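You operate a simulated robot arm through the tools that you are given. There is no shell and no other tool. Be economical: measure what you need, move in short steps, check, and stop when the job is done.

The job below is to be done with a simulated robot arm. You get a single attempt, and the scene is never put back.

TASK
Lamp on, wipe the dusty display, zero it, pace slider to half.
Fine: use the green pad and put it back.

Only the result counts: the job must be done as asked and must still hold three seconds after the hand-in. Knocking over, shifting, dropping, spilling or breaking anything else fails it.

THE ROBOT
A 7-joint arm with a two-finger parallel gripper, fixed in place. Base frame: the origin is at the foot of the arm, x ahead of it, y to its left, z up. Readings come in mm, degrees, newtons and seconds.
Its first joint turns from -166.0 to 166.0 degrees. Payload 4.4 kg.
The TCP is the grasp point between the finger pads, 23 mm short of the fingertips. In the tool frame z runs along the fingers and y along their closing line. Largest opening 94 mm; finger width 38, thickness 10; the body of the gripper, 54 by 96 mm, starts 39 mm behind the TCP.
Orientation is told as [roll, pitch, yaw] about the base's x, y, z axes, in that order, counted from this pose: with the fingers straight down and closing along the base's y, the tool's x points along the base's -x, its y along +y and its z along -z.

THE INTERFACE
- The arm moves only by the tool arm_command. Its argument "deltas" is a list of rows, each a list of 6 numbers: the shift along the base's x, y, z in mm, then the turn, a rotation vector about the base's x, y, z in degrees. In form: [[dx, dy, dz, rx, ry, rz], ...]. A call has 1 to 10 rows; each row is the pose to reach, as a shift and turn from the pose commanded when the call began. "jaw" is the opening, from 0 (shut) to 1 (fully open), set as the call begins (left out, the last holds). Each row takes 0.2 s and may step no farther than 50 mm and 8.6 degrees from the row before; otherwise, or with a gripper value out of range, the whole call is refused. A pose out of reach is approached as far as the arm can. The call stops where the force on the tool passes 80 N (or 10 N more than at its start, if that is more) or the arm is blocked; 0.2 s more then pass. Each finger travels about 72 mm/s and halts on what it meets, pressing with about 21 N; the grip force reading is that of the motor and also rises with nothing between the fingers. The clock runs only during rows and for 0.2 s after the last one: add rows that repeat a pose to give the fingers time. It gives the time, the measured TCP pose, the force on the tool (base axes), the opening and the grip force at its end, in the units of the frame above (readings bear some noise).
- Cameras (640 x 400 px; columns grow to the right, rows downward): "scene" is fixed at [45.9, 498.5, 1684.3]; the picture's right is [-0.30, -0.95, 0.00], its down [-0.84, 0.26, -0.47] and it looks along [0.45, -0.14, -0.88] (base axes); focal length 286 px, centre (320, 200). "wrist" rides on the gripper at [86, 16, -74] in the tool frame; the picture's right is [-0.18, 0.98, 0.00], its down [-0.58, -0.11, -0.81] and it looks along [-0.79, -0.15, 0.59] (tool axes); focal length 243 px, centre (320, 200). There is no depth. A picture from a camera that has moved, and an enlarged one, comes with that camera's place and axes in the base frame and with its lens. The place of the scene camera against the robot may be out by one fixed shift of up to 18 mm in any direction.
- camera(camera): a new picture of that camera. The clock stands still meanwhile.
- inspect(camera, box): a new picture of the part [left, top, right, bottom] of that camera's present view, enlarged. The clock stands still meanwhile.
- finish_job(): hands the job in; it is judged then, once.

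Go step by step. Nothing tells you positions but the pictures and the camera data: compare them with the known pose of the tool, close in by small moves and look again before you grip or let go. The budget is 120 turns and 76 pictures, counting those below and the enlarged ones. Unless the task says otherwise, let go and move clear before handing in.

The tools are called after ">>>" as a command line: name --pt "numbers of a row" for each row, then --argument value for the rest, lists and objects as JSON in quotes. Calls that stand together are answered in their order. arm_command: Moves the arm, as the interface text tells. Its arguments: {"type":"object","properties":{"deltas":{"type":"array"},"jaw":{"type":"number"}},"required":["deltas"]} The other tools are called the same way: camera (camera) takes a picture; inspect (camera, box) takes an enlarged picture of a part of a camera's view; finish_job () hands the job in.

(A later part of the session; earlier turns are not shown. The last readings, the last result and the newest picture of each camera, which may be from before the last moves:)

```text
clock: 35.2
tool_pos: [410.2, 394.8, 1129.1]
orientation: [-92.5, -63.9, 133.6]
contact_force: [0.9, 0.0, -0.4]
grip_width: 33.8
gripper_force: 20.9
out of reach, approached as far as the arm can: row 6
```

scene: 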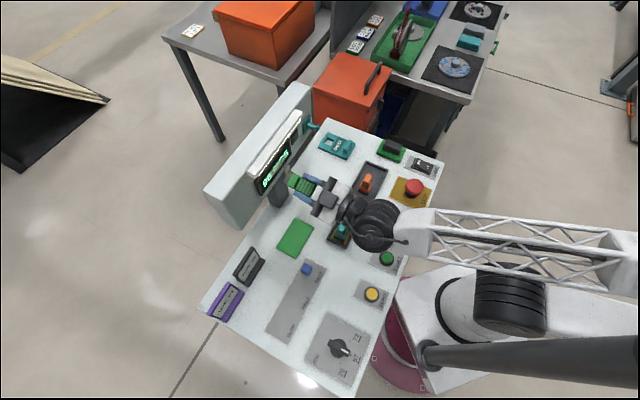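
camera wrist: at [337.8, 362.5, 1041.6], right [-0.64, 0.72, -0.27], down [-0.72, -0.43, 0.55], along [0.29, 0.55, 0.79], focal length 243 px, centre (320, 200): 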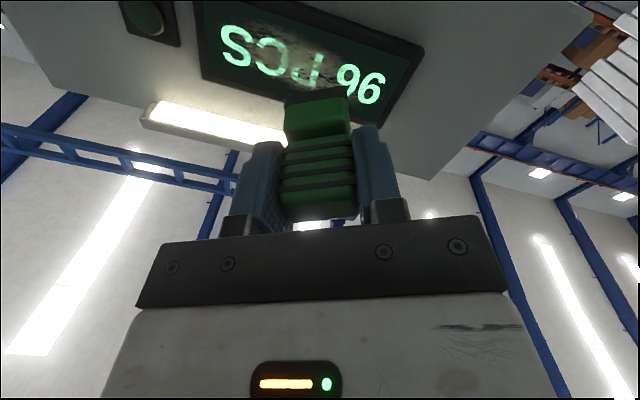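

Rolling negative gives much more range. I'll roll on to a full −90° so the pad is square to the screen again.

>>> arm_command --pt "-1 1 0 -5.8 -5.8 0" --pt "-2 2 0 -11.6 -11.6 0" --pt "-3 3 0 -17.4 -17.4 0" --pt "-4 4 0 -23.2 -23.2 0" --pt "-5 5 0 -29 -29 0" --pt "-5 5 0 -34.8 -34.8 0" --pt "-5 5 0 -40.6 -40.6 0" --pt "-5 5 0 -45 -45 0"

>>> camera --camera "wrist"

```text
clock: 37.0
tool_pos: [393.9, 416.9, 1130.0]
orientation: [-93.2, -0.2, 133.9]
contact_force: [-0.4, -0.1, -0.5]
grip_width: 33.6
gripper_force: 21.1
out of reach, approached as far as the arm can: row 3, 4, 5, 6, 7, 8
```

```text
29 pictures are left
camera wrist: at [400.5, 303.7, 1109.5], right [-0.09, 0.17, -0.98], down [-0.99, -0.14, 0.07], along [-0.13, 0.97, 0.18], focal length 243 px, centre (320, 200)
```

wrist: 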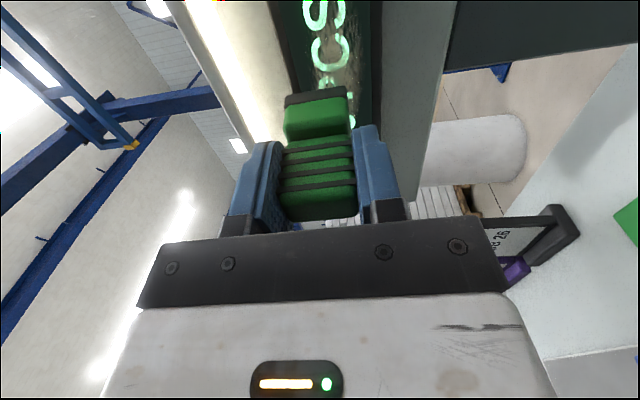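

At −90° it is worse again, so about −30° is best. I'll roll back there and square the pointing.

>>> arm_command --pt "0 0 0 6 6 0" --pt "0 0 0 12 12 0" --pt "0 0 0 18 18 0" --pt "0 0 0 24 24 0" --pt "0 0 -1 30 30 0" --pt "0 0 -2 36 36 0" --pt "0 0 -2 41 41 0"

>>> arm_command --pt "4 -4 0 -1 1 0.8" --pt "8 -8 0 -2 2 1.6" --pt "14 -14 0 -2 2 1.6"

>>> camera --camera "wrist"

```text
clock: 38.6
tool_pos: [394.1, 418.5, 1128.3]
orientation: [-92.8, -58.3, 134.3]
contact_force: [0.2, 0.0, -0.3]
grip_width: 33.8
gripper_force: 21.0
```

```text
clock: 39.4
tool_pos: [402.2, 409.2, 1128.2]
orientation: [-87.4, -58.2, 131.2]
contact_force: [-0.4, 0.2, -1.8]
grip_width: 33.5
gripper_force: 21.1
out of reach, approached as far as the arm can: row 3
```

```text
28 pictures are left
camera wrist: at [367.9, 333.5, 1047.6], right [-0.65, 0.67, -0.36], down [-0.72, -0.39, 0.57], along [0.24, 0.63, 0.74], focal length 243 px, centre (320, 200)
```

wrist: 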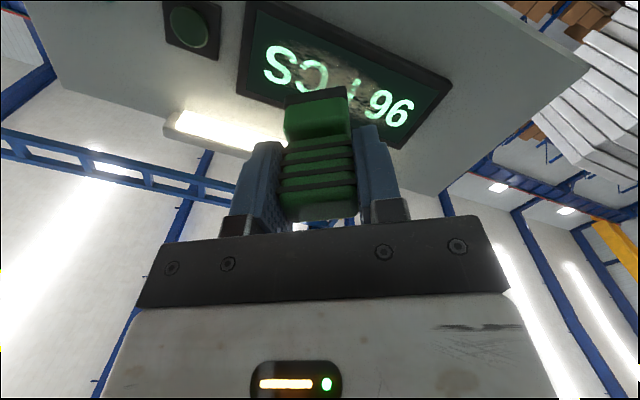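

Pose is good at e1≈5. I'll advance to contact and sweep up/down and sideways here.

>>> arm_command --pt "10 10 0 0 0 0" --pt "20 20 0 0 0 0" --pt "24 24 0 0 0 0" --pt "25.5 25.5 0 0 0 0" --pt "26.5 26.5 0 0 0 0"

```text
clock: 40.6
tool_pos: [427.4, 436.9, 1127.5]
orientation: [-87.1, -58.0, 130.9]
contact_force: [-5.4, -5.2, -2.2]
grip_width: 33.7
gripper_force: 21.2
```

Contact at 7.5 N. I'll sweep toward −e1 in small steps.

>>> arm_command --pt "0.7 0.7 0 0 0 0" --pt "5 -3.5 0 0 0 0" --pt "9.2 -7.8 0 0 0 0" --pt "13.4 -12 0 0 0 0" --pt "17.6 -16.3 0 0 0 0"

>>> camera --camera "wrist"

```text
clock: 41.8
tool_pos: [432.2, 430.9, 1132.4]
orientation: [-87.0, -58.1, 130.2]
contact_force: [0.5, 0.1, -0.7]
grip_width: 33.8
gripper_force: 20.7
out of reach, approached as far as the arm can: row 2, 3, 4, 5
```

```text
27 pictures are left
camera wrist: at [396.6, 355.3, 1052.3], right [-0.64, 0.68, -0.36], down [-0.73, -0.38, 0.57], along [0.25, 0.63, 0.74], focal length 243 px, centre (320, 200)
```

wrist: 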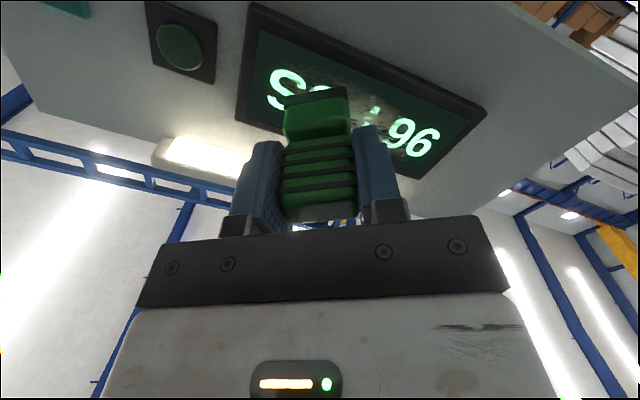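

I'll wipe what is reachable here: low row going +e1, then the high row back.

>>> arm_command --pt "-1 2.5 -6 0 0 0" --pt "-1 2.5 -13 0 0 0" --pt "-8 9.5 -13 0 0 0" --pt "-15 16.5 -13 0 0 0" --pt "-22 23.5 -13 0 0 0" --pt "-29 30.5 -13 0 0 0" --pt "-36 37.5 -13 0 0 0" --pt "-43 44.5 -13 0 0 0"

>>> arm_command --pt "0 0 8 0 0 0" --pt "0 0 17 0 0 0" --pt "7 -7 17 0 0 0" --pt "14 -14 17 0 0 0" --pt "21 -21 17 0 0 0" --pt "28 -28 17 0 0 0" --pt "35 -35 17 0 0 0" --pt "41 -41 17 0 0 0"

>>> camera --camera "wrist"

```text
clock: 43.6
tool_pos: [388.0, 475.4, 1118.6]
orientation: [-87.4, -58.1, 131.3]
contact_force: [-0.2, -0.3, -1.7]
grip_width: 33.9
gripper_force: 21.4
out of reach, approached as far as the arm can: row 2
```

```text
clock: 45.4
tool_pos: [430.1, 434.0, 1136.0]
orientation: [-87.3, -58.1, 130.8]
contact_force: [0.2, 0.6, -0.4]
grip_width: 33.8
gripper_force: 21.2
```

```text
26 pictures are left
camera wrist: at [394.9, 358.6, 1055.9], right [-0.64, 0.67, -0.36], down [-0.72, -0.39, 0.57], along [0.25, 0.63, 0.74], focal length 243 px, centre (320, 200)
```

wrist: 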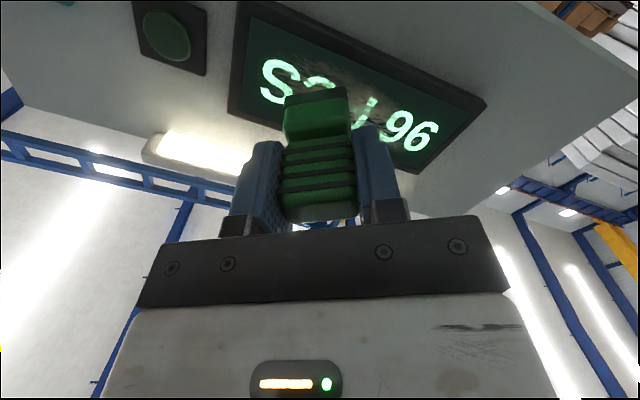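

No force now, so those strokes were too light. I'll push further in and check the force before sweeping.

>>> arm_command --pt "0.7 0.7 0 0 0 0" --pt "1.4 1.4 0 0 0 0" --pt "2.1 2.1 0 0 0 0"

>>> inspect --camera "wrist" --box '[210, 0, 510, 190]'

```text
clock: 46.2
tool_pos: [430.6, 436.4, 1135.3]
orientation: [-87.1, -58.2, 130.7]
contact_force: [-10.4, -11.6, -3.4]
grip_width: 34.1
gripper_force: 21.4
```

```text
2.11 times, centred on (360, 95) of wrist
camera zoom: at [396.5, 360.7, 1056.2], right [-0.64, 0.67, -0.36], down [-0.72, -0.38, 0.57], along [0.25, 0.63, 0.74], focal length 511 px, centre (236, 421)
```

zoom: 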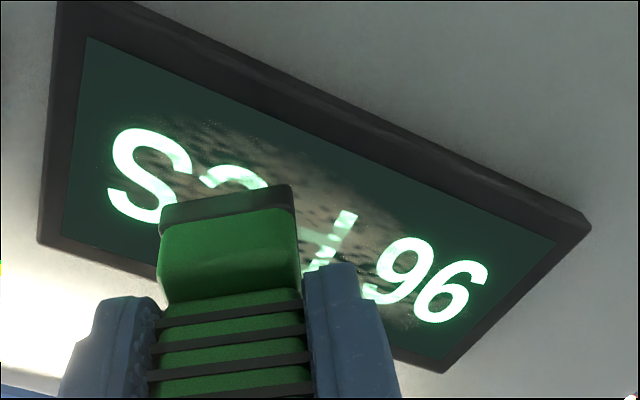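

Contact at 16 N now. The dust spans from the C to the 9, mostly the lower half. I'll do firm strokes there.

>>> arm_command --pt "0.5 0.5 -8 0 0 0" --pt "0.5 0.5 -16 0 0 0" --pt "-6 7 -16 0 0 0" --pt "-13 14 -16 0 0 0" --pt "-20 21 -16 0 0 0" --pt "-27 28 -16 0 0 0" --pt "-34 35 -16 0 0 0"

>>> inspect --camera "wrist" --box '[150, 0, 450, 190]'

```text
clock: 47.8
tool_pos: [396.7, 470.4, 1119.1]
orientation: [-87.4, -58.1, 131.3]
contact_force: [-3.5, -4.5, -1.3]
grip_width: 33.8
gripper_force: 20.8
out of reach, approached as far as the arm can: row 2
```

```text
2.11 times, centred on (300, 95) of wrist
camera zoom: at [363.8, 395.3, 1039.3], right [-0.65, 0.67, -0.36], down [-0.72, -0.39, 0.57], along [0.24, 0.63, 0.74], focal length 511 px, centre (362, 421)
```

zoom: 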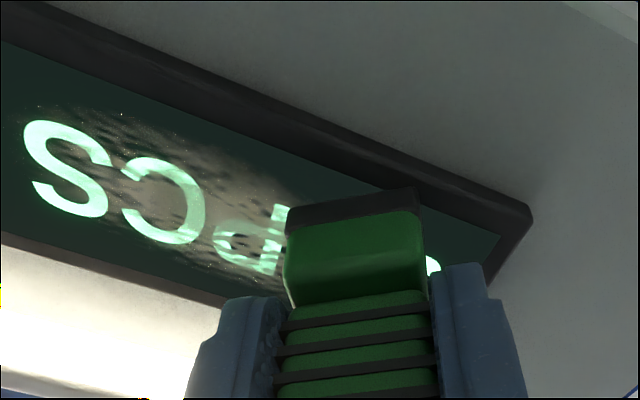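

Dust still shows. I'll do a firmer back stroke over the P and C and compare.

>>> arm_command --pt "1 1 4 0 0 0" --pt "6 -4 5 0 0 0" --pt "11 -9 5 0 0 0" --pt "16 -14 5 0 0 0" --pt "21 -19 5 0 0 0" --pt "26 -24 6 0 0 0" --pt "31 -29 7 0 0 0"

>>> arm_command --pt "-5 5 0 0 0 0" --pt "-10 10 0 0 0 0" --pt "-15 15 0 0 0 0" --pt "-20 20 0 0 0 0" --pt "-25 25 0 0 0 0" --pt "-30 30 0 0 0 0"

>>> inspect --camera "wrist" --box '[150, 0, 450, 190]'

```text
clock: 49.4
tool_pos: [428.4, 441.6, 1127.9]
orientation: [-87.4, -58.1, 131.2]
contact_force: [-4.2, -1.6, -0.9]
grip_width: 33.7
gripper_force: 20.8
```

```text
clock: 50.8
tool_pos: [397.5, 472.7, 1126.0]
orientation: [-87.4, -58.2, 131.3]
contact_force: [1.1, -0.6, -0.8]
grip_width: 33.9
gripper_force: 21.6
```

```text
2.11 times, centred on (300, 95) of wrist
camera zoom: at [364.6, 396.6, 1046.9], right [-0.65, 0.67, -0.36], down [-0.72, -0.39, 0.57], along [0.24, 0.63, 0.74], focal length 511 px, centre (362, 421)
```

zoom: 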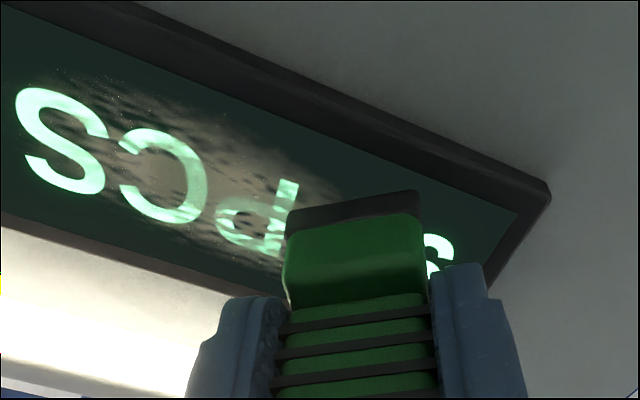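

The pad has been pushed back a few mm in the grip, so I need lighter force. I'll back off and look at the state of the dust.

>>> arm_command --pt "-7 -7 0 0 0 0" --pt "-20 -20 0 0 0 0" --pt "-28 -20 0 0 0 0" --pt "-28 -20 0 6 6 0" --pt "-28 -20 0 12 12 0" --pt "-28 -20 0 18 18 0" --pt "-28 -20 0 22 22 0"

>>> camera --camera "wrist"

>>> inspect --camera "scene" --box '[235, 110, 345, 220]'

```text
clock: 52.4
tool_pos: [369.9, 451.3, 1127.1]
orientation: [-17.9, -88.1, 62.5]
contact_force: [0.2, 1.3, -0.6]
grip_width: 33.5
gripper_force: 21.0
```

```text
22 pictures are left
camera wrist: at [304.5, 408.5, 1042.7], right [-0.69, 0.71, 0.17], down [-0.49, -0.62, 0.61], along [0.54, 0.33, 0.77], focal length 243 px, centre (320, 200)
```

wrist: 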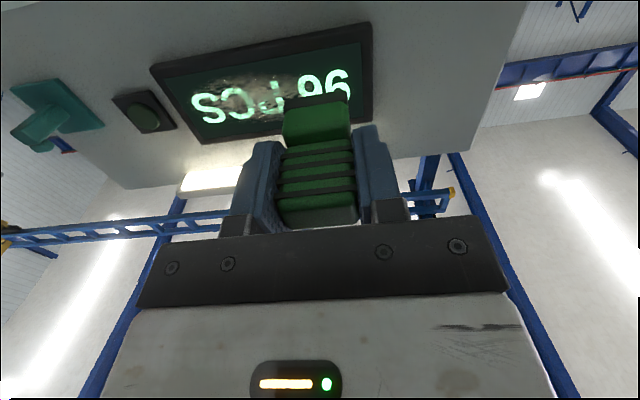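

```text
3.64 times, centred on (290, 165) of scene
camera zoom: at [45.9, 498.5, 1684.3], right [-0.3, -0.95, 0.0], down [-0.84, 0.26, -0.47], along [0.45, -0.14, -0.88], focal length 1039 px, centre (429, 327)
```

zoom: 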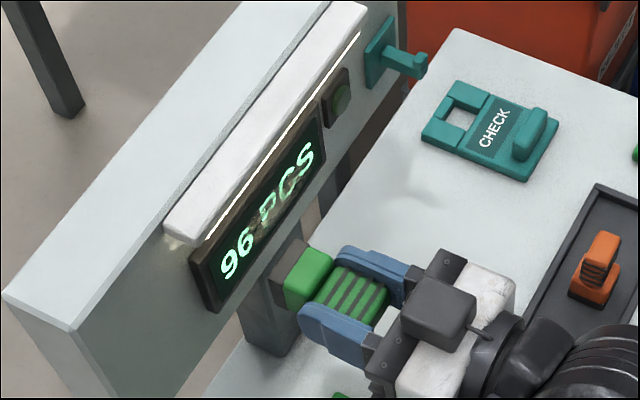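

>>> inspect --camera "wrist" --box '[140, 10, 390, 160]'

```text
2.56 times, centred on (265, 85) of wrist
camera zoom: at [304.5, 408.5, 1042.7], right [-0.69, 0.71, 0.17], down [-0.49, -0.62, 0.61], along [0.54, 0.33, 0.77], focal length 621 px, centre (461, 494)
```

zoom: 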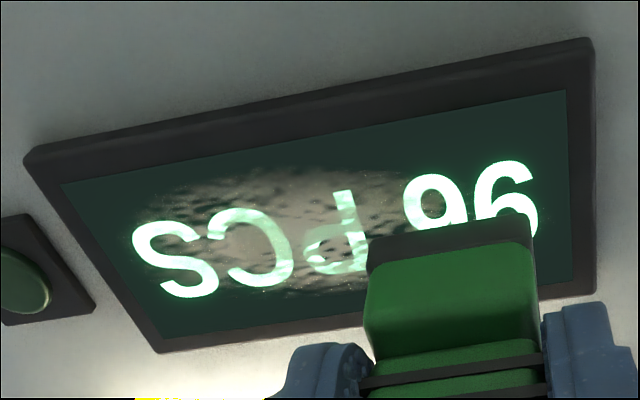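

The dust is nearly untouched: the pad had slipped about 8 mm into the grip, so later strokes weren't really touching. I'll re-approach gently at e1≈45.

>>> arm_command --pt "8 4 -1 0.8 -0.8 0.4" --pt "16 8 -1 1.6 -1.6 0.8" --pt "24 12 -1 1.6 -1.6 0.8" --pt "32.5 15.5 -1 1.6 -1.6 0.8" --pt "33.9 16.9 -1 1.6 -1.6 0.8"

>>> arm_command --pt "0.5 0.5 0 0 0 0" --pt "1 1 0 0 0 0"

```text
clock: 53.6
tool_pos: [403.7, 468.3, 1126.3]
orientation: [-113.9, -89.2, 159.2]
contact_force: [-14.8, -6.4, 0.6]
grip_width: 33.8
gripper_force: 21.0
```

```text
clock: 54.2
tool_pos: [404.8, 468.3, 1126.9]
orientation: [-116.8, -89.2, 162.0]
contact_force: [-13.1, -10.3, 1.0]
grip_width: 33.7
gripper_force: 21.2
```

Contact at about 16 N. I'll ease slightly and stroke along.

>>> arm_command --pt "-0.3 -0.3 0 0 0 0" --pt "4 -4.5 0 0 0 0" --pt "8 -8.5 0 0 0 0" --pt "12 -12.5 0 0 0 0" --pt "16 -16.5 0 0 0 0"

>>> inspect --camera "wrist" --box '[140, 0, 440, 180]'

```text
clock: 55.4
tool_pos: [417.0, 456.0, 1125.7]
orientation: [-104.9, -89.4, 149.4]
contact_force: [-0.1, 0.4, -0.7]
grip_width: 33.6
gripper_force: 20.7
out of reach, approached as far as the arm can: row 5
```

```text
2.13 times, centred on (290, 90) of wrist
camera zoom: at [353.3, 414.7, 1040.2], right [-0.69, 0.7, 0.17], down [-0.5, -0.64, 0.58], along [0.52, 0.32, 0.8], focal length 518 px, centre (384, 435)
```

zoom: 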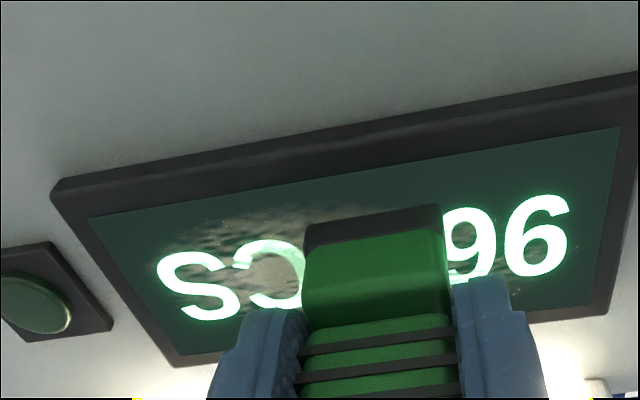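

The area by the "9" is coming clean, so wiping works. I'll press in slightly and stroke back and forth here.

>>> arm_command --pt "0.7 0.7 -2 0 0 0" --pt "1.2 1.2 -5 0 0 0" --pt "-4 6.4 -5 0 0 0" --pt "-9 11.4 -5 0 0 0" --pt "-14 16.4 -5 0 0 0" --pt "-14 16.8 0 0 0 0" --pt "-14 17 5 0 0 0" --pt "-9 12 5 0 0 0" --pt "-4 7 5 0 0 0" --pt "1 2 5 0 0 0"

>>> inspect --camera "wrist" --box '[140, 0, 440, 180]'

```text
clock: 57.6
tool_pos: [418.0, 459.2, 1131.9]
orientation: [-108.1, -89.3, 153.0]
contact_force: [-7.1, -3.3, -0.2]
grip_width: 33.7
gripper_force: 20.7
```

```text
2.13 times, centred on (290, 90) of wrist
camera zoom: at [354.1, 417.0, 1045.4], right [-0.7, 0.7, 0.17], down [-0.5, -0.64, 0.58], along [0.52, 0.32, 0.8], focal length 518 px, centre (384, 435)
```

zoom: 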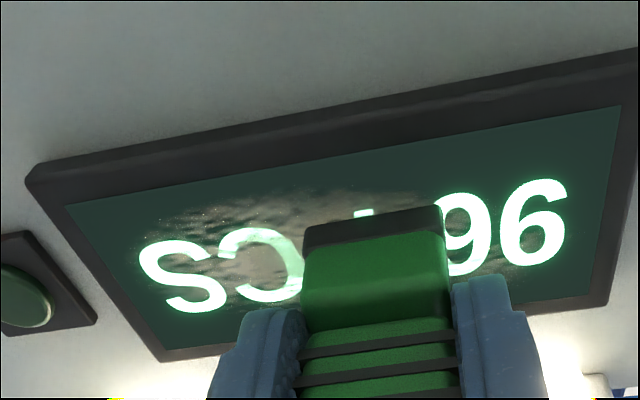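

The force is a moderate 8 N now. I'll try controlled strokes at about this force and watch how it evolves.

>>> arm_command --pt "-3 3.2 -2 0 0 0" --pt "-6 6.4 -4 0 0 0" --pt "-9 9.6 -6 0 0 0"

>>> arm_command --pt "-3 3.4 0 0 0 0" --pt "-6 6.8 0 0 0 0" --pt "-9 10.2 0 0 0 0"

>>> arm_command --pt "3.4 -3 0 0 0 0" --pt "6.8 -6 0 0 0 0" --pt "10.2 -9 0 0 0 0"

```text
clock: 58.4
tool_pos: [407.7, 467.1, 1126.7]
orientation: [-116.5, -89.2, 161.7]
contact_force: [-7.6, -14.2, 2.1]
grip_width: 33.6
gripper_force: 21.0
```

```text
clock: 59.2
tool_pos: [399.5, 477.3, 1124.7]
orientation: [-111.5, -89.2, 156.7]
contact_force: [-5.8, -11.8, -1.5]
grip_width: 33.9
gripper_force: 20.8
```

```text
clock: 60.0
tool_pos: [409.9, 469.3, 1126.7]
orientation: [-114.9, -89.2, 160.1]
contact_force: [-8.9, -4.8, -1.8]
grip_width: 33.6
gripper_force: 20.7
```

Sliding contact is real now, at 10–16 N with friction. I'll back off and look at the result from the scene camera.

>>> arm_command --pt "-10 -10 0 0 0 0" --pt "-25 -25 0 0 0 0" --pt "-45 -30 0 0 0 0"

>>> inspect --camera "wrist" --box '[140, 10, 390, 160]'

>>> inspect --camera "scene" --box '[250, 130, 320, 200]'

```text
clock: 60.8
tool_pos: [365.8, 438.9, 1124.7]
orientation: [-115.5, -89.3, 160.7]
contact_force: [-0.3, -0.1, -0.9]
grip_width: 33.8
gripper_force: 21.0
```

```text
2.56 times, centred on (265, 85) of wrist
camera zoom: at [301.5, 397.6, 1038.5], right [-0.7, 0.69, 0.17], down [-0.5, -0.65, 0.58], along [0.51, 0.32, 0.8], focal length 621 px, centre (461, 494)
```

zoom: 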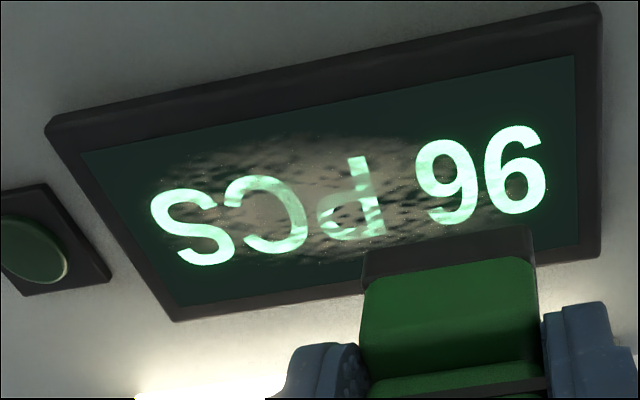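

```text
5.71 times, centred on (285, 165) of scene
camera zoom: at [45.9, 498.5, 1684.3], right [-0.3, -0.95, 0.0], down [-0.84, 0.26, -0.47], along [0.45, -0.14, -0.88], focal length 1632 px, centre (520, 400)
```

zoom: 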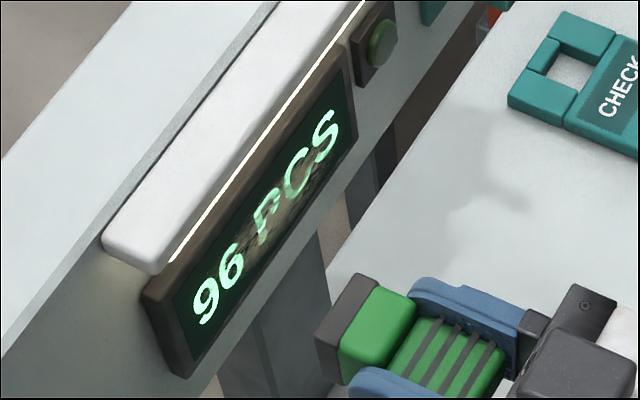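

The dust may be fading but its left part is untouched. I'll roll to −30° again to reach left, and wipe with true contact there.

>>> arm_command --pt "5 -5 0 -5.5 -5.5 0" --pt "10 -10 0 -11 -11 0" --pt "14 -14 0 -16.5 -16.5 0" --pt "19 -19 0 -21 -21 0" --pt "24 -24 0 -21 -21 0" --pt "29 -29 0 -21 -21 0" --pt "36 -36 0 -21 -21 0"

>>> arm_command --pt "10 10 0 0 0 0" --pt "20 20 0 0 0 0" --pt "30 30 0 0 0 0" --pt "33 33 0 0 0 0" --pt "35 35 0 0 0 0"

```text
clock: 62.4
tool_pos: [387.9, 417.3, 1125.1]
orientation: [-90.1, -59.6, 135.0]
contact_force: [0.8, -0.5, -0.5]
grip_width: 33.8
gripper_force: 20.6
out of reach, approached as far as the arm can: row 6, 7
```

```text
clock: 63.6
tool_pos: [416.2, 455.9, 1127.3]
orientation: [-90.0, -59.7, 135.0]
contact_force: [-0.4, 0.4, -0.3]
grip_width: 33.7
gripper_force: 21.4
out of reach, approached as far as the arm can: row 2, 3, 4, 5
```

I'm at e1≈28. I'll do several firm strokes here, then compare with the same scene crop to see whether the dust is really changing.

>>> arm_command --pt "1 3 -2 0 0 0" --pt "0 6 -2 0 0 0" --pt "-4 11 -2 0 0 0" --pt "-10 17 -2 0 0 0" --pt "-15 22 -2 0 0 0"

>>> arm_command --pt "5 -5 0 0 0 0" --pt "10 -10 0 0 0 0" --pt "15 -15 0 0 0 0" --pt "10 -10 0 0 0 0" --pt "5 -5 0 0 0 0" --pt "0 0 0 0 0 0" --pt "5 -5 0 0 0 0" --pt "10 -10 0 0 0 0" --pt "15 -15 0 0 0 0"

```text
clock: 64.8
tool_pos: [401.3, 478.1, 1126.6]
orientation: [-90.2, -59.6, 135.5]
contact_force: [0.6, 0.6, -0.7]
grip_width: 33.7
gripper_force: 21.0
```

```text
clock: 66.8
tool_pos: [415.3, 463.7, 1126.5]
orientation: [-90.2, -59.6, 135.5]
contact_force: [-0.5, 0.1, -0.8]
grip_width: 33.7
gripper_force: 21.4
```

No contact yet at this depth. Advancing until force shows.

>>> arm_command --pt "0.5 1 0 0 0 0" --pt "1 2 0 0 0 0" --pt "1.5 3 0 0 0 0"

>>> arm_command --pt "0.5 1 0 0 0 0" --pt "1 2 0 0 0 0" --pt "1.5 2.7 0 0 0 0"

```text
clock: 67.6
tool_pos: [417.6, 466.0, 1126.9]
orientation: [-90.3, -59.5, 135.4]
contact_force: [-9.0, -14.4, -0.5]
grip_width: 33.7
gripper_force: 21.2
```

```text
clock: 68.4
tool_pos: [418.9, 467.8, 1125.7]
orientation: [-90.3, -59.7, 135.4]
contact_force: [-8.3, -14.9, 0.8]
grip_width: 33.6
gripper_force: 21.2
```

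>>> arm_command --pt "-5 5.3 0 0 0 0" --pt "-10 10.3 0 0 0 0" --pt "-15 15.5 0 0 0 0" --pt "-20 20.6 0 0 0 0" --pt "-15 15.8 4 0 0 0" --pt "-10 11 4 0 0 0" --pt "-5 6.2 4 0 0 0" --pt "0 1.4 4 0 0 0"

>>> arm_command --pt "-4.6 5.2 -4 0 0 0" --pt "-9.6 10.4 -8 0 0 0" --pt "-14.6 15.4 -8 0 0 0" --pt "-9.4 10.6 -8 0 0 0" --pt "-4.4 5.8 -8 0 0 0" --pt "0.6 1 -8 0 0 0"

>>> arm_command --pt "-12 -12 0 0 0 0" --pt "-30 -30 0 0 0 0" --pt "-55 -45 0 0 0 0"

>>> inspect --camera "scene" --box '[250, 130, 320, 200]'

```text
clock: 70.2
tool_pos: [418.2, 469.5, 1129.9]
orientation: [-90.3, -59.6, 135.6]
contact_force: [-14.9, -6.9, -0.2]
grip_width: 33.8
gripper_force: 20.7
```

```text
clock: 71.6
tool_pos: [418.9, 471.4, 1121.3]
orientation: [-90.2, -59.7, 135.4]
contact_force: [-5.1, -3.3, 0.6]
grip_width: 34.0
gripper_force: 21.5
```

```text
clock: 72.4
tool_pos: [363.6, 425.8, 1121.5]
orientation: [-90.2, -59.6, 135.5]
contact_force: [0.7, 0.3, -0.7]
grip_width: 33.9
gripper_force: 21.0
```

```text
5.71 times, centred on (285, 165) of scene
camera zoom: at [45.9, 498.5, 1684.3], right [-0.3, -0.95, 0.0], down [-0.84, 0.26, -0.47], along [0.45, -0.14, -0.88], focal length 1632 px, centre (520, 400)
```

zoom: 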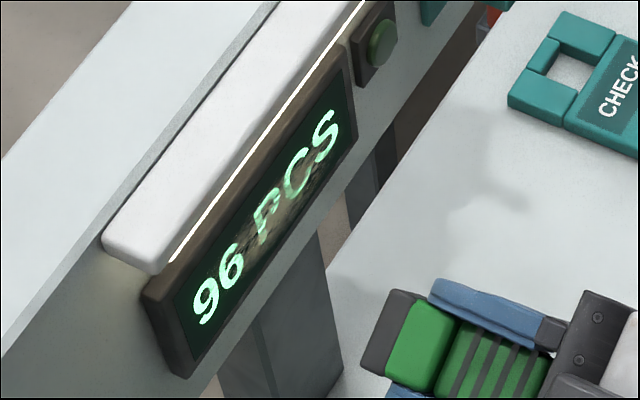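

The dust looks unchanged on the left, which has not been touched. A yaw of about 2.5° less should extend reach to −e1, so I'll try that.

>>> arm_command --pt "6 -6 4 0 0 -1.5" --pt "12 -12 4 0 0 -2.5" --pt "20 -20 4 0 0 -3" --pt "28 -28 4 0 0 -3" --pt "36 -36 4 0 0 -3"

>>> arm_command --pt "10 10 0 0 0 0" --pt "20 20 0 0 0 0" --pt "30 30 0 0 0 0" --pt "36 36 0 0 0 0"

```text
clock: 73.6
tool_pos: [400.9, 390.2, 1126.6]
orientation: [-90.2, -59.5, 132.3]
contact_force: [0.5, -0.3, -1.3]
grip_width: 33.8
gripper_force: 20.7
```

```text
clock: 74.6
tool_pos: [434.8, 427.2, 1126.5]
orientation: [-90.1, -59.6, 131.9]
contact_force: [0.3, -0.3, -0.8]
grip_width: 33.8
gripper_force: 21.1
out of reach, approached as far as the arm can: row 4
```

>>> arm_command --pt "3 3 0 0 0 -1" --pt "6 6 0 0 0 -2" --pt "9 9 0 0 0 -2" --pt "11 11 0 0 0 -2"

>>> arm_command --pt "1 1 0 0 0 0" --pt "2 2 0 0 0 0" --pt "3 3 0 0 0 0"

```text
clock: 75.6
tool_pos: [444.1, 438.7, 1127.3]
orientation: [-90.4, -59.5, 130.7]
contact_force: [-0.4, -0.3, -0.8]
grip_width: 33.7
gripper_force: 21.4
```

```text
clock: 76.4
tool_pos: [447.6, 442.0, 1127.0]
orientation: [-90.4, -59.6, 130.6]
contact_force: [-8.8, -11.6, -0.9]
grip_width: 34.0
gripper_force: 21.1
```

Contact at e1≈−4 with 14 N. Stroking over the left and centre.

>>> arm_command --pt "4 -3.6 0 0 0 0" --pt "8 -7.2 0 0 0 0" --pt "4 -3 -4 0 0 0" --pt "-1 2.2 -6 0 0 0" --pt "-6 7.4 -6 0 0 0" --pt "-11 12.6 -6 0 0 0" --pt "-16 17.8 -6 0 0 0"

>>> arm_command --pt "0 0.4 6 0 0 0" --pt "0 0.4 11 0 0 0" --pt "5.2 -4.6 11 0 0 0" --pt "10.4 -9.6 11 0 0 0" --pt "15.6 -14.6 11 0 0 0" --pt "20.8 -19.6 11 0 0 0"

>>> arm_command --pt "0.5 0.5 -5 0 0 0" --pt "-4 5 -5 0 0 0" --pt "-9 10 -5 0 0 0" --pt "-14 15 -5 0 0 0" --pt "-9 10.5 -5 0 0 0" --pt "-4 5.5 -5 0 0 0" --pt "1 0.5 -5 0 0 0"

>>> arm_command --pt "-12 -12 0 0 0 0" --pt "-30 -30 0 0 0 0" --pt "-60 -60 0 0 0 0"

>>> inspect --camera "scene" --box '[250, 130, 320, 200]'

```text
clock: 78.0
tool_pos: [432.7, 459.7, 1120.8]
orientation: [-90.3, -59.6, 130.6]
contact_force: [-7.4, -11.6, -1.6]
grip_width: 33.7
gripper_force: 20.4
```

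```text
clock: 79.4
tool_pos: [453.2, 439.8, 1132.6]
orientation: [-90.4, -59.7, 130.8]
contact_force: [-12.2, -5.8, 0.1]
grip_width: 34.0
gripper_force: 21.1
```

```text
clock: 81.0
tool_pos: [453.4, 440.9, 1128.3]
orientation: [-90.4, -59.6, 130.6]
contact_force: [-8.2, -4.0, -2.2]
grip_width: 33.6
gripper_force: 21.2
```

```text
clock: 81.8
tool_pos: [392.6, 380.2, 1125.5]
orientation: [-90.4, -59.6, 130.6]
contact_force: [-0.1, -0.9, -1.7]
grip_width: 33.7
gripper_force: 20.6
```

```text
5.71 times, centred on (285, 165) of scene
camera zoom: at [45.9, 498.5, 1684.3], right [-0.3, -0.95, 0.0], down [-0.84, 0.26, -0.47], along [0.45, -0.14, -0.88], focal length 1632 px, centre (520, 400)
```

zoom: 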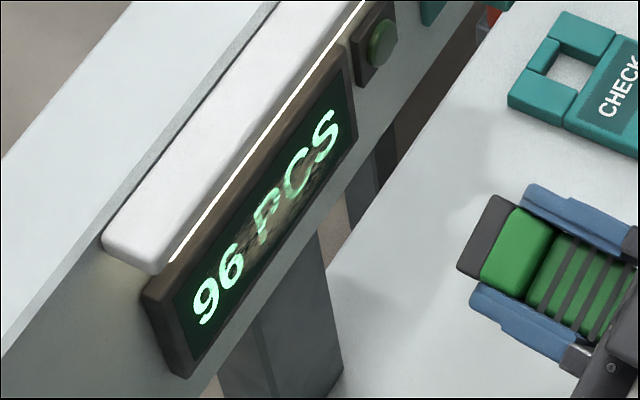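

>>> inspect --camera "wrist" --box '[200, 20, 500, 180]'

```text
2.13 times, centred on (350, 100) of wrist
camera zoom: at [356.2, 309.9, 1043.6], right [-0.61, 0.72, -0.34], down [-0.75, -0.37, 0.55], along [0.27, 0.59, 0.76], focal length 518 px, centre (256, 413)
```

zoom: 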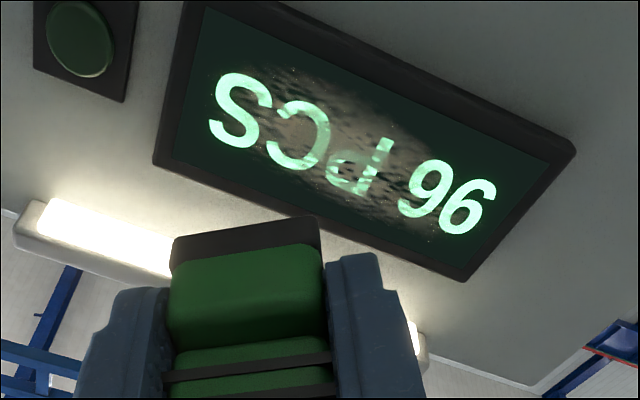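

After plenty of real contact the dust looks the same, so I need to understand why. I'll zoom hard on the screen and its bezel.

>>> inspect --camera "wrist" --box '[350, 50, 470, 140]'

>>> inspect --camera "wrist" --box '[270, 10, 390, 100]'

```text
4.44 times, centred on (410, 95) of wrist
camera zoom: at [356.2, 309.9, 1043.6], right [-0.61, 0.72, -0.34], down [-0.75, -0.37, 0.55], along [0.27, 0.59, 0.76], focal length 1078 px, centre (-80, 667)
```

zoom: 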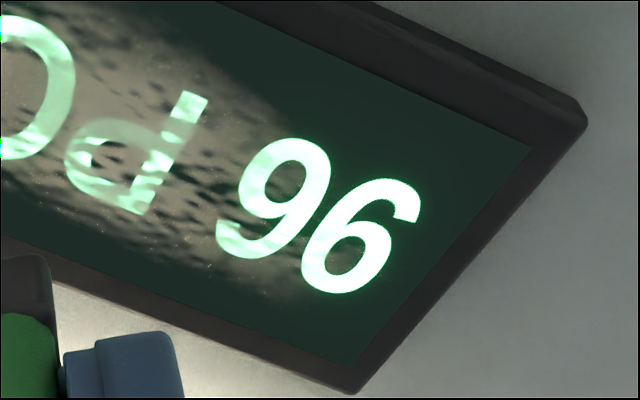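

```text
4.44 times, centred on (330, 55) of wrist
camera zoom: at [356.2, 309.9, 1043.6], right [-0.61, 0.72, -0.34], down [-0.75, -0.37, 0.55], along [0.27, 0.59, 0.76], focal length 1078 px, centre (276, 844)
```

zoom: 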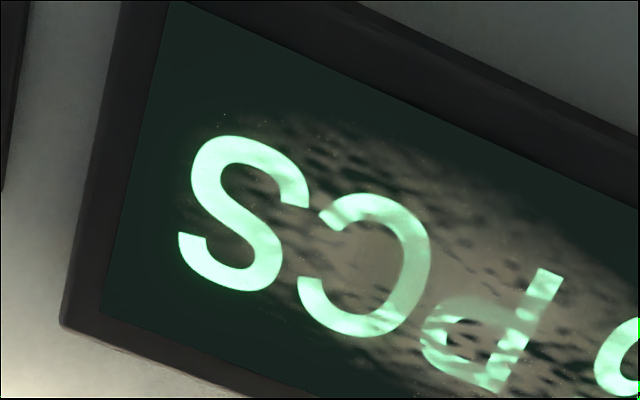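

The screen is flush with its bezel. One cheap test before concluding anything: the pad is nearly seated against the palm, so I can press harder for one stroke.

>>> arm_command --pt "4 24 0 0 0 0" --pt "24 44 0 0 0 0" --pt "44 64 0 0 0 0" --pt "49 69 0 0 0 0" --pt "51 71 0 0 0 0" --pt "53 73 0 0 0 0"

>>> arm_command --pt "1 1 0 0 0 0" --pt "2 2 0 0 0 0" --pt "3 3 0 0 0 0"

```text
clock: 83.2
tool_pos: [445.2, 451.8, 1125.7]
orientation: [-90.3, -59.6, 130.6]
contact_force: [-40.3, -44.3, 6.0]
grip_width: 33.7
gripper_force: 22.0
stopped in row 6: the force on the tool passed its limit (the readings are from after the stop); the commanded pose is now the measured one
```

```text
clock: 83.6
tool_pos: [444.3, 452.6, 1127.0]
orientation: [-90.3, -59.6, 130.5]
contact_force: [-36.6, -39.3, 3.9]
grip_width: 34.1
gripper_force: 21.0
stopped in row 1: the force on the tool passed its limit (the readings are from after the stop); the commanded pose is now the measured one
```

The pad is seated against the palm, with firm contact near 54 N. I'll ease off and stroke at a moderate, well-supported force.

>>> arm_command --pt "-0.6 -0.6 0 0 0 0" --pt "-1 -1 0 0 0 0"

>>> arm_command --pt "-4 4 0 0 0 0" --pt "-9 9 0 0 0 0" --pt "-14 14 0 0 0 0" --pt "-9 9 0 0 0 0" --pt "-4 4 0 0 0 0" --pt "1 -1 0 0 0 0" --pt "5 -5 0 0 0 0" --pt "0 0 0 0 0 0"

>>> arm_command --pt "-12 -12 0 0 0 0" --pt "-30 -35 0 0 0 0" --pt "-60 -65 0 0 0 0" --pt "-75 -85 0 0 0 0"

>>> inspect --camera "scene" --box '[250, 130, 320, 200]'

```text
clock: 84.2
tool_pos: [443.5, 452.1, 1125.4]
orientation: [-90.3, -59.7, 130.6]
contact_force: [-15.6, -13.1, 3.7]
grip_width: 33.9
gripper_force: 21.0
```

```text
clock: 86.0
tool_pos: [444.2, 451.3, 1125.4]
orientation: [-90.1, -59.6, 130.5]
contact_force: [-11.7, -21.2, 0.3]
grip_width: 33.9
gripper_force: 21.1
```

```text
clock: 87.0
tool_pos: [369.3, 367.4, 1125.5]
orientation: [-90.2, -59.7, 130.7]
contact_force: [0.0, 0.1, -1.1]
grip_width: 33.7
gripper_force: 20.7
```

```text
5.71 times, centred on (285, 165) of scene
camera zoom: at [45.9, 498.5, 1684.3], right [-0.3, -0.95, 0.0], down [-0.84, 0.26, -0.47], along [0.45, -0.14, -0.88], focal length 1632 px, centre (520, 400)
```

zoom: 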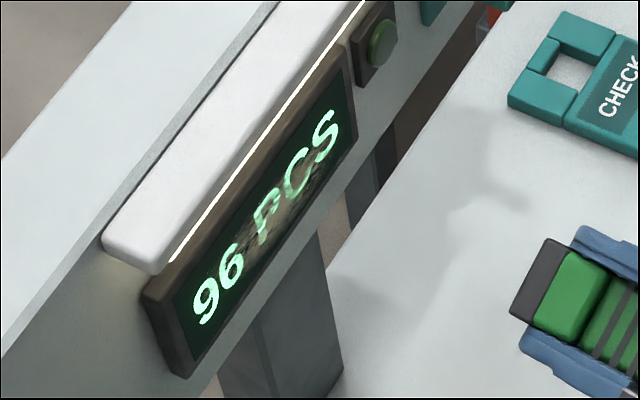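

The image is identical, so this block's hard foot simply doesn't clean, and I now think it isn't the pad meant. The woven green pad with the dark handle is the more likely cleaning pad. First I'll put the green block back exactly as it was, reversing my path.

>>> arm_command --pt "12 -17 7 0 0 -8" --pt "24 -34 14 0 0 -16" --pt "36 -51 21 0 0 -24" --pt "48 -68 28 0 0 -32" --pt "60 -87 35 0 0 -40"

>>> arm_command --pt "0 0 0 7.6 0 0" --pt "0 0 0 15.2 0 0" --pt "0 0 0 22.8 0 0" --pt "0 0 0 30.4 0 0"

>>> arm_command --pt "0 -8 6 0 8.5 0" --pt "0 -16 12 0 17 0" --pt "0 -24 18 0 25.5 0" --pt "0 -32 24 0 34 0" --pt "0 -40 30 0 42.5 0" --pt "0 -48 36 0 51 0" --pt "0 -56 40 0 59.5 0" --pt "0 -64 40 0 68 0" --pt "0 -72 40 0 76.5 0" --pt "0 -80 40 0 85 0"

```text
clock: 88.2
tool_pos: [429.5, 279.2, 1161.6]
orientation: [-90.3, -59.5, 90.4]
contact_force: [-0.1, 0.4, -0.3]
grip_width: 33.7
gripper_force: 20.4
```

```text
clock: 89.2
tool_pos: [429.6, 279.5, 1161.6]
orientation: [150.5, -89.7, -150.3]
contact_force: [0.6, -1.0, -1.4]
grip_width: 33.8
gripper_force: 21.0
```

```text
clock: 91.4
tool_pos: [429.5, 200.0, 1201.5]
orientation: [0.4, -5.1, -0.1]
contact_force: [1.2, -0.5, -1.1]
grip_width: 34.0
gripper_force: 21.1
```

The tool is nearly vertical again. I'll finish levelling, yaw 45° and go above the block's tray spot.

>>> arm_command --pt "0 0 0 -0.4 5.1 0"

>>> arm_command --pt "11 -4 -20 0 0 8" --pt "22 -8 -50 0 0 16" --pt "33 -12 -80 0 0 24" --pt "44 -16 -110 0 0 32" --pt "55 -20 -140 0 0 40" --pt "66.4 -22 -170 0 0 45"

>>> camera --camera "wrist"

```text
clock: 91.8
tool_pos: [430.8, 199.7, 1201.2]
orientation: [-0.1, -0.1, 0.0]
contact_force: [-0.6, 0.8, -0.8]
grip_width: 33.8
gripper_force: 21.1
```

```text
clock: 93.2
tool_pos: [496.4, 176.9, 1030.9]
orientation: [-0.2, -0.2, 45.1]
contact_force: [0.0, 0.1, -0.2]
grip_width: 33.6
gripper_force: 21.4
```

```text
9 pictures are left
camera wrist: at [423.0, 128.3, 1104.8], right [-0.57, 0.82, 0.0], down [0.48, 0.33, 0.81], along [0.67, 0.46, -0.59], focal length 243 px, centre (320, 200)
```

wrist: 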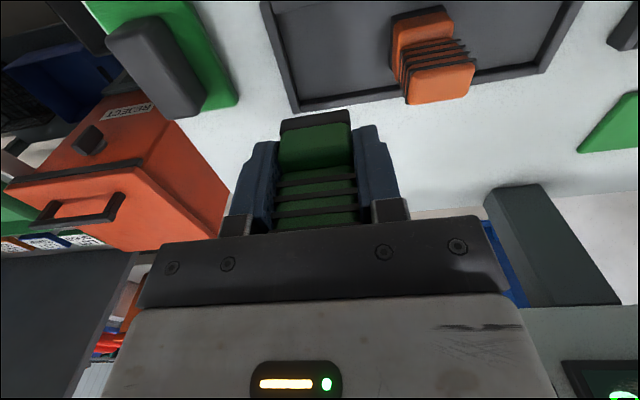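

The tray spot is clear under the block. I'll descend with small final steps until it touches the tray floor.

>>> arm_command --pt "0 1 -30 0 0 0" --pt "0 1 -60 0 0 0" --pt "0 1 -80 0 0 0" --pt "0 1 -86 0 0 0" --pt "0 1 -89 0 0 0"

>>> arm_command --pt "0 0 -1.5 0 0 0" --pt "0 0 -3 0 0 0"

```text
clock: 94.4
tool_pos: [495.7, 178.9, 941.0]
orientation: [-0.2, -0.2, 45.1]
contact_force: [0.1, 0.2, -0.4]
grip_width: 33.6
gripper_force: 20.5
```

```text
clock: 95.0
tool_pos: [494.8, 179.0, 938.4]
orientation: [-0.1, -0.2, 45.1]
contact_force: [0.7, 0.1, -0.7]
grip_width: 33.7
gripper_force: 21.4
```

>>> arm_command --pt "0 0 -1.2 0 0 0" --pt "0 0 -2.4 0 0 0"

>>> camera --camera "wrist"

```text
clock: 95.6
tool_pos: [495.8, 178.0, 936.1]
orientation: [0.0, -0.2, 45.1]
contact_force: [-0.2, -0.3, -0.4]
grip_width: 33.8
gripper_force: 20.9
```

```text
8 pictures are left
camera wrist: at [422.9, 129.5, 1010.8], right [-0.56, 0.83, 0.0], down [0.49, 0.33, 0.81], along [0.67, 0.46, -0.59], focal length 243 px, centre (320, 200)
```

wrist: 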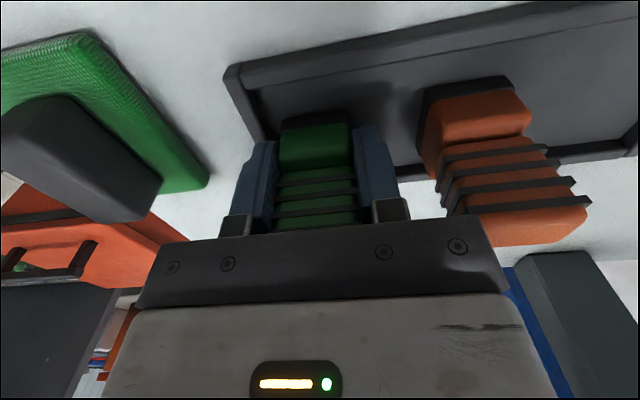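

It's just above the floor. Continuing down in tiny steps.

>>> arm_command --pt "0 0 -1 0 0 0" --pt "0 0 -2 0 0 0"

>>> arm_command --pt "0 0 -0.7 0 0 0" --pt "0 0 -1.4 0 0 0"

```text
clock: 96.2
tool_pos: [495.5, 179.8, 934.5]
orientation: [-0.1, -0.2, 45.0]
contact_force: [-3.7, -2.1, 11.3]
grip_width: 34.1
gripper_force: 21.1
```

```text
clock: 96.8
tool_pos: [496.1, 178.2, 934.5]
orientation: [-0.2, -0.4, 45.0]
contact_force: [-21.7, -6.9, 53.2]
grip_width: 33.6
gripper_force: 20.9
```

Touching the floor firmly. I'll ease off, release, and rise straight up.

>>> arm_command --pt "0 0 1.3 0 0 0"

>>> arm_command --pt "0 0 0 0 0 0" --pt "0 0 0 0 0 0" --pt "0 0 4 0 0 0" --pt "0 0 20 0 0 0" --pt "0 0 45 0 0 0" --pt "0 0 85 0 0 0" --pt "0 0 130 0 0 0" --jaw 0.5

>>> camera --camera "wrist"

```text
clock: 97.2
tool_pos: [495.3, 179.6, 935.2]
orientation: [-0.1, -0.2, 45.0]
contact_force: [0.9, -1.4, 34.9]
grip_width: 33.9
gripper_force: 21.2
```

```text
clock: 98.8
tool_pos: [495.9, 178.4, 1064.4]
orientation: [-0.1, -0.1, 45.0]
contact_force: [0.3, -0.3, 0.1]
grip_width: 46.9
gripper_force: 0.1
```

```text
7 pictures are left
camera wrist: at [423.0, 129.0, 1138.1], right [-0.56, 0.83, 0.0], down [0.49, 0.33, 0.81], along [0.67, 0.46, -0.59], focal length 243 px, centre (320, 200)
```

wrist: 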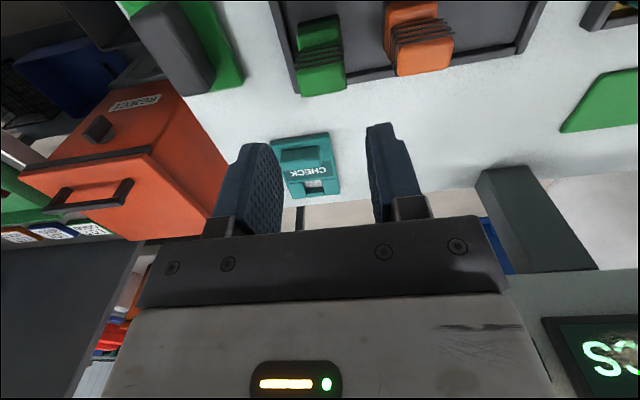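

The green block is upright in its original place. Now to the woven green pad: its handle top centre triangulates to (553,84,942). I'll hover above it and look.

>>> arm_command --pt "19 -31 0 0 0 0" --pt "38 -63 0 0 0 0" --pt "57.5 -94.5 0 0 0 0" --pt "57.5 -94.5 -45 0 0 0" --pt "57.5 -94.5 -80 0 0 0"

>>> camera --camera "wrist"

```text
clock: 100.0
tool_pos: [552.7, 84.2, 983.3]
orientation: [-0.2, -0.2, 45.1]
contact_force: [0.5, -0.2, 0.1]
grip_width: 47.1
gripper_force: 0.0
```

```text
6 pictures are left
camera wrist: at [479.7, 34.9, 1057.8], right [-0.56, 0.83, 0.0], down [0.49, 0.33, 0.81], along [0.67, 0.46, -0.59], focal length 243 px, centre (320, 200)
```

wrist: 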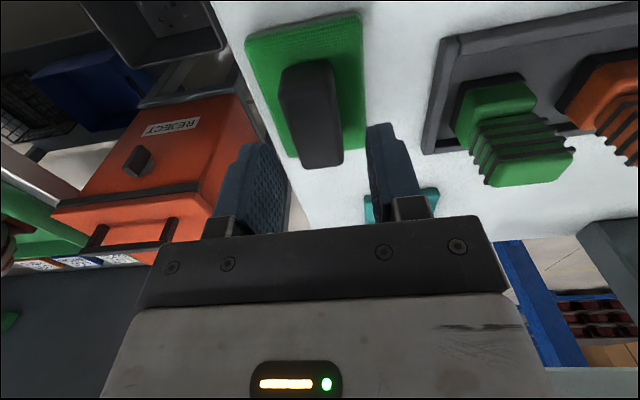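

Well aligned; a small lateral correction. I'll descend around the handle, feeling for the pad's top.

>>> arm_command --pt "0.4 -4.6 0 0 0 0" --pt "0.4 -4.6 -20 0 0 0" --pt "0.4 -4.6 -36 0 0 0" --pt "0.4 -4.6 -42 0 0 0"

>>> arm_command --pt "0 0 -1.5 0 0 0" --pt "0 0 -3 0 0 0"

```text
clock: 101.0
tool_pos: [554.4, 78.6, 942.8]
orientation: [-0.2, -0.2, 45.0]
contact_force: [0.7, -0.3, 0.0]
grip_width: 46.7
gripper_force: 0.0
```

```text
clock: 101.6
tool_pos: [554.7, 79.7, 939.1]
orientation: [-0.2, -0.2, 45.1]
contact_force: [0.5, -0.7, -0.3]
grip_width: 47.0
gripper_force: 0.1
```

>>> arm_command --pt "0 0 -1 0 0 0" --pt "0 0 -2 0 0 0"

>>> arm_command --pt "0 0 -0.7 0 0 0" --pt "0 0 -1.4 0 0 0"

```text
clock: 102.2
tool_pos: [552.8, 79.6, 937.4]
orientation: [-0.1, -0.3, 45.0]
contact_force: [-0.4, -0.1, -0.3]
grip_width: 47.0
gripper_force: 0.0
```

```text
clock: 102.8
tool_pos: [553.1, 80.3, 936.2]
orientation: [-0.2, -0.2, 45.0]
contact_force: [-6.2, -3.9, 15.3]
grip_width: 46.9
gripper_force: 0.3
```

Touched the pad's top at TCP 936. I'll rise 1 mm and close on the handle.

>>> arm_command --pt "0 0 1 0 0 0" --pt "0 0 1 0 0 0"

>>> arm_command --pt "0 0 0 0 0 0" --pt "0 0 0 0 0 0" --pt "0 0 0 0 0 0" --jaw 0

```text
clock: 103.4
tool_pos: [553.8, 80.5, 937.7]
orientation: [-0.1, -0.1, 44.9]
contact_force: [1.3, 0.5, 2.5]
grip_width: 46.8
gripper_force: 0.1
```

```text
clock: 104.2
tool_pos: [554.8, 79.9, 938.0]
orientation: [-0.1, -0.2, 45.0]
contact_force: [0.1, 0.0, 0.1]
grip_width: 29.9
gripper_force: 21.4
```

The green pad is held (29.9 mm). I'll lift it and go back through the proven route toward the display.

>>> arm_command --pt "0 0 15 0 0 0" --pt "0 0 60 0 0 0" --pt "0 0 105 0 0 -7" --pt "-24 24 136 0 0 -15" --pt "-49 48 168 0 0 -23" --pt "-74 72 200 0 0 -30" --pt "-99 96 232 0 0 -37" --pt "-124 120 263 0 0 -45"

>>> arm_command --pt "0 8 -4 0 -8.5 0" --pt "0 16 -8 0 -17 0" --pt "0 24 -12 0 -25.5 0" --pt "0 32 -16 0 -34 0" --pt "0 40 -20 0 -42.5 0" --pt "0 48 -24 0 -51 0" --pt "0 56 -28 0 -59.5 0" --pt "0 64 -32 0 -68 0" --pt "0 72 -36 0 -76.5 0" --pt "0 80 -40 0 -85 0"

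>>> arm_command --pt "0 0 0 0 -5 0"

>>> arm_command --pt "0 0 0 -8.5 0 0" --pt "0 0 0 -17 0 0" --pt "0 0 0 -25.5 0 0" --pt "0 0 0 -34 0 0" --pt "0 0 0 -42.5 0 0" --pt "0 0 0 -51 0 0" --pt "0 0 0 -59.5 0 0" --pt "0 0 0 -68 0 0" --pt "0 0 0 -76.5 0 0" --pt "0 0 0 -85 0 0"

```text
clock: 106.0
tool_pos: [429.1, 198.8, 1199.7]
orientation: [-0.2, -0.1, -0.1]
contact_force: [0.3, 0.3, -0.7]
grip_width: 29.5
gripper_force: 21.8
```

```text
clock: 108.2
tool_pos: [430.8, 279.5, 1160.4]
orientation: [1.1, -85.4, -1.2]
contact_force: [-0.1, 0.4, 0.1]
grip_width: 29.6
gripper_force: 21.7
```

```text
clock: 108.6
tool_pos: [430.1, 279.1, 1160.5]
orientation: [162.8, -89.7, -163.0]
contact_force: [-0.5, -0.3, -0.9]
grip_width: 29.4
gripper_force: 21.2
```

```text
clock: 110.8
tool_pos: [430.2, 278.7, 1159.9]
orientation: [-90.1, -4.9, 90.2]
contact_force: [0.6, 0.3, -0.4]
grip_width: 29.2
gripper_force: 20.8
```

All reached. Finishing the roll, then yawing in toward the display on the arc.

>>> arm_command --pt "0 0 0 -5 0 0"

>>> arm_command --pt "0 28 -6 0 0 7.2" --pt "-3 54 -12 0 0 14.4" --pt "-9 78 -18 0 0 21.6" --pt "-16 100 -24 0 0 28.8" --pt "-24 120 -30 0 0 36" --pt "-34 138 -33 0 0 43.5"

>>> camera --camera "scene"

```text
clock: 111.2
tool_pos: [430.8, 279.8, 1160.2]
orientation: [-90.3, 0.0, 90.3]
contact_force: [-0.8, 0.5, -1.0]
grip_width: 29.5
gripper_force: 20.2
```

```text
clock: 112.6
tool_pos: [402.1, 420.5, 1096.6]
orientation: [-87.0, 0.4, 132.0]
contact_force: [0.4, -0.4, 3.9]
grip_width: 29.6
gripper_force: 21.5
out of reach, approached as far as the arm can: row 6
```

```text
5 pictures are left
```

scene: 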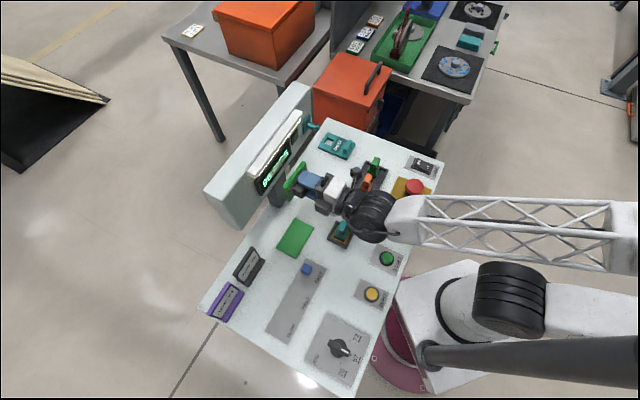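

Close, but it sagged 30 mm low and dipped 3°. Correcting.

>>> arm_command --pt "-3 -1 10 0.7 -0.7 0" --pt "-5 1 20 1.4 -1.4 0" --pt "-5 1 30 2.1 -2.1 0"

```text
clock: 113.4
tool_pos: [391.9, 411.9, 1159.1]
orientation: [-93.0, -0.1, 133.7]
contact_force: [0.5, 0.0, -0.7]
grip_width: 29.5
gripper_force: 20.6
```

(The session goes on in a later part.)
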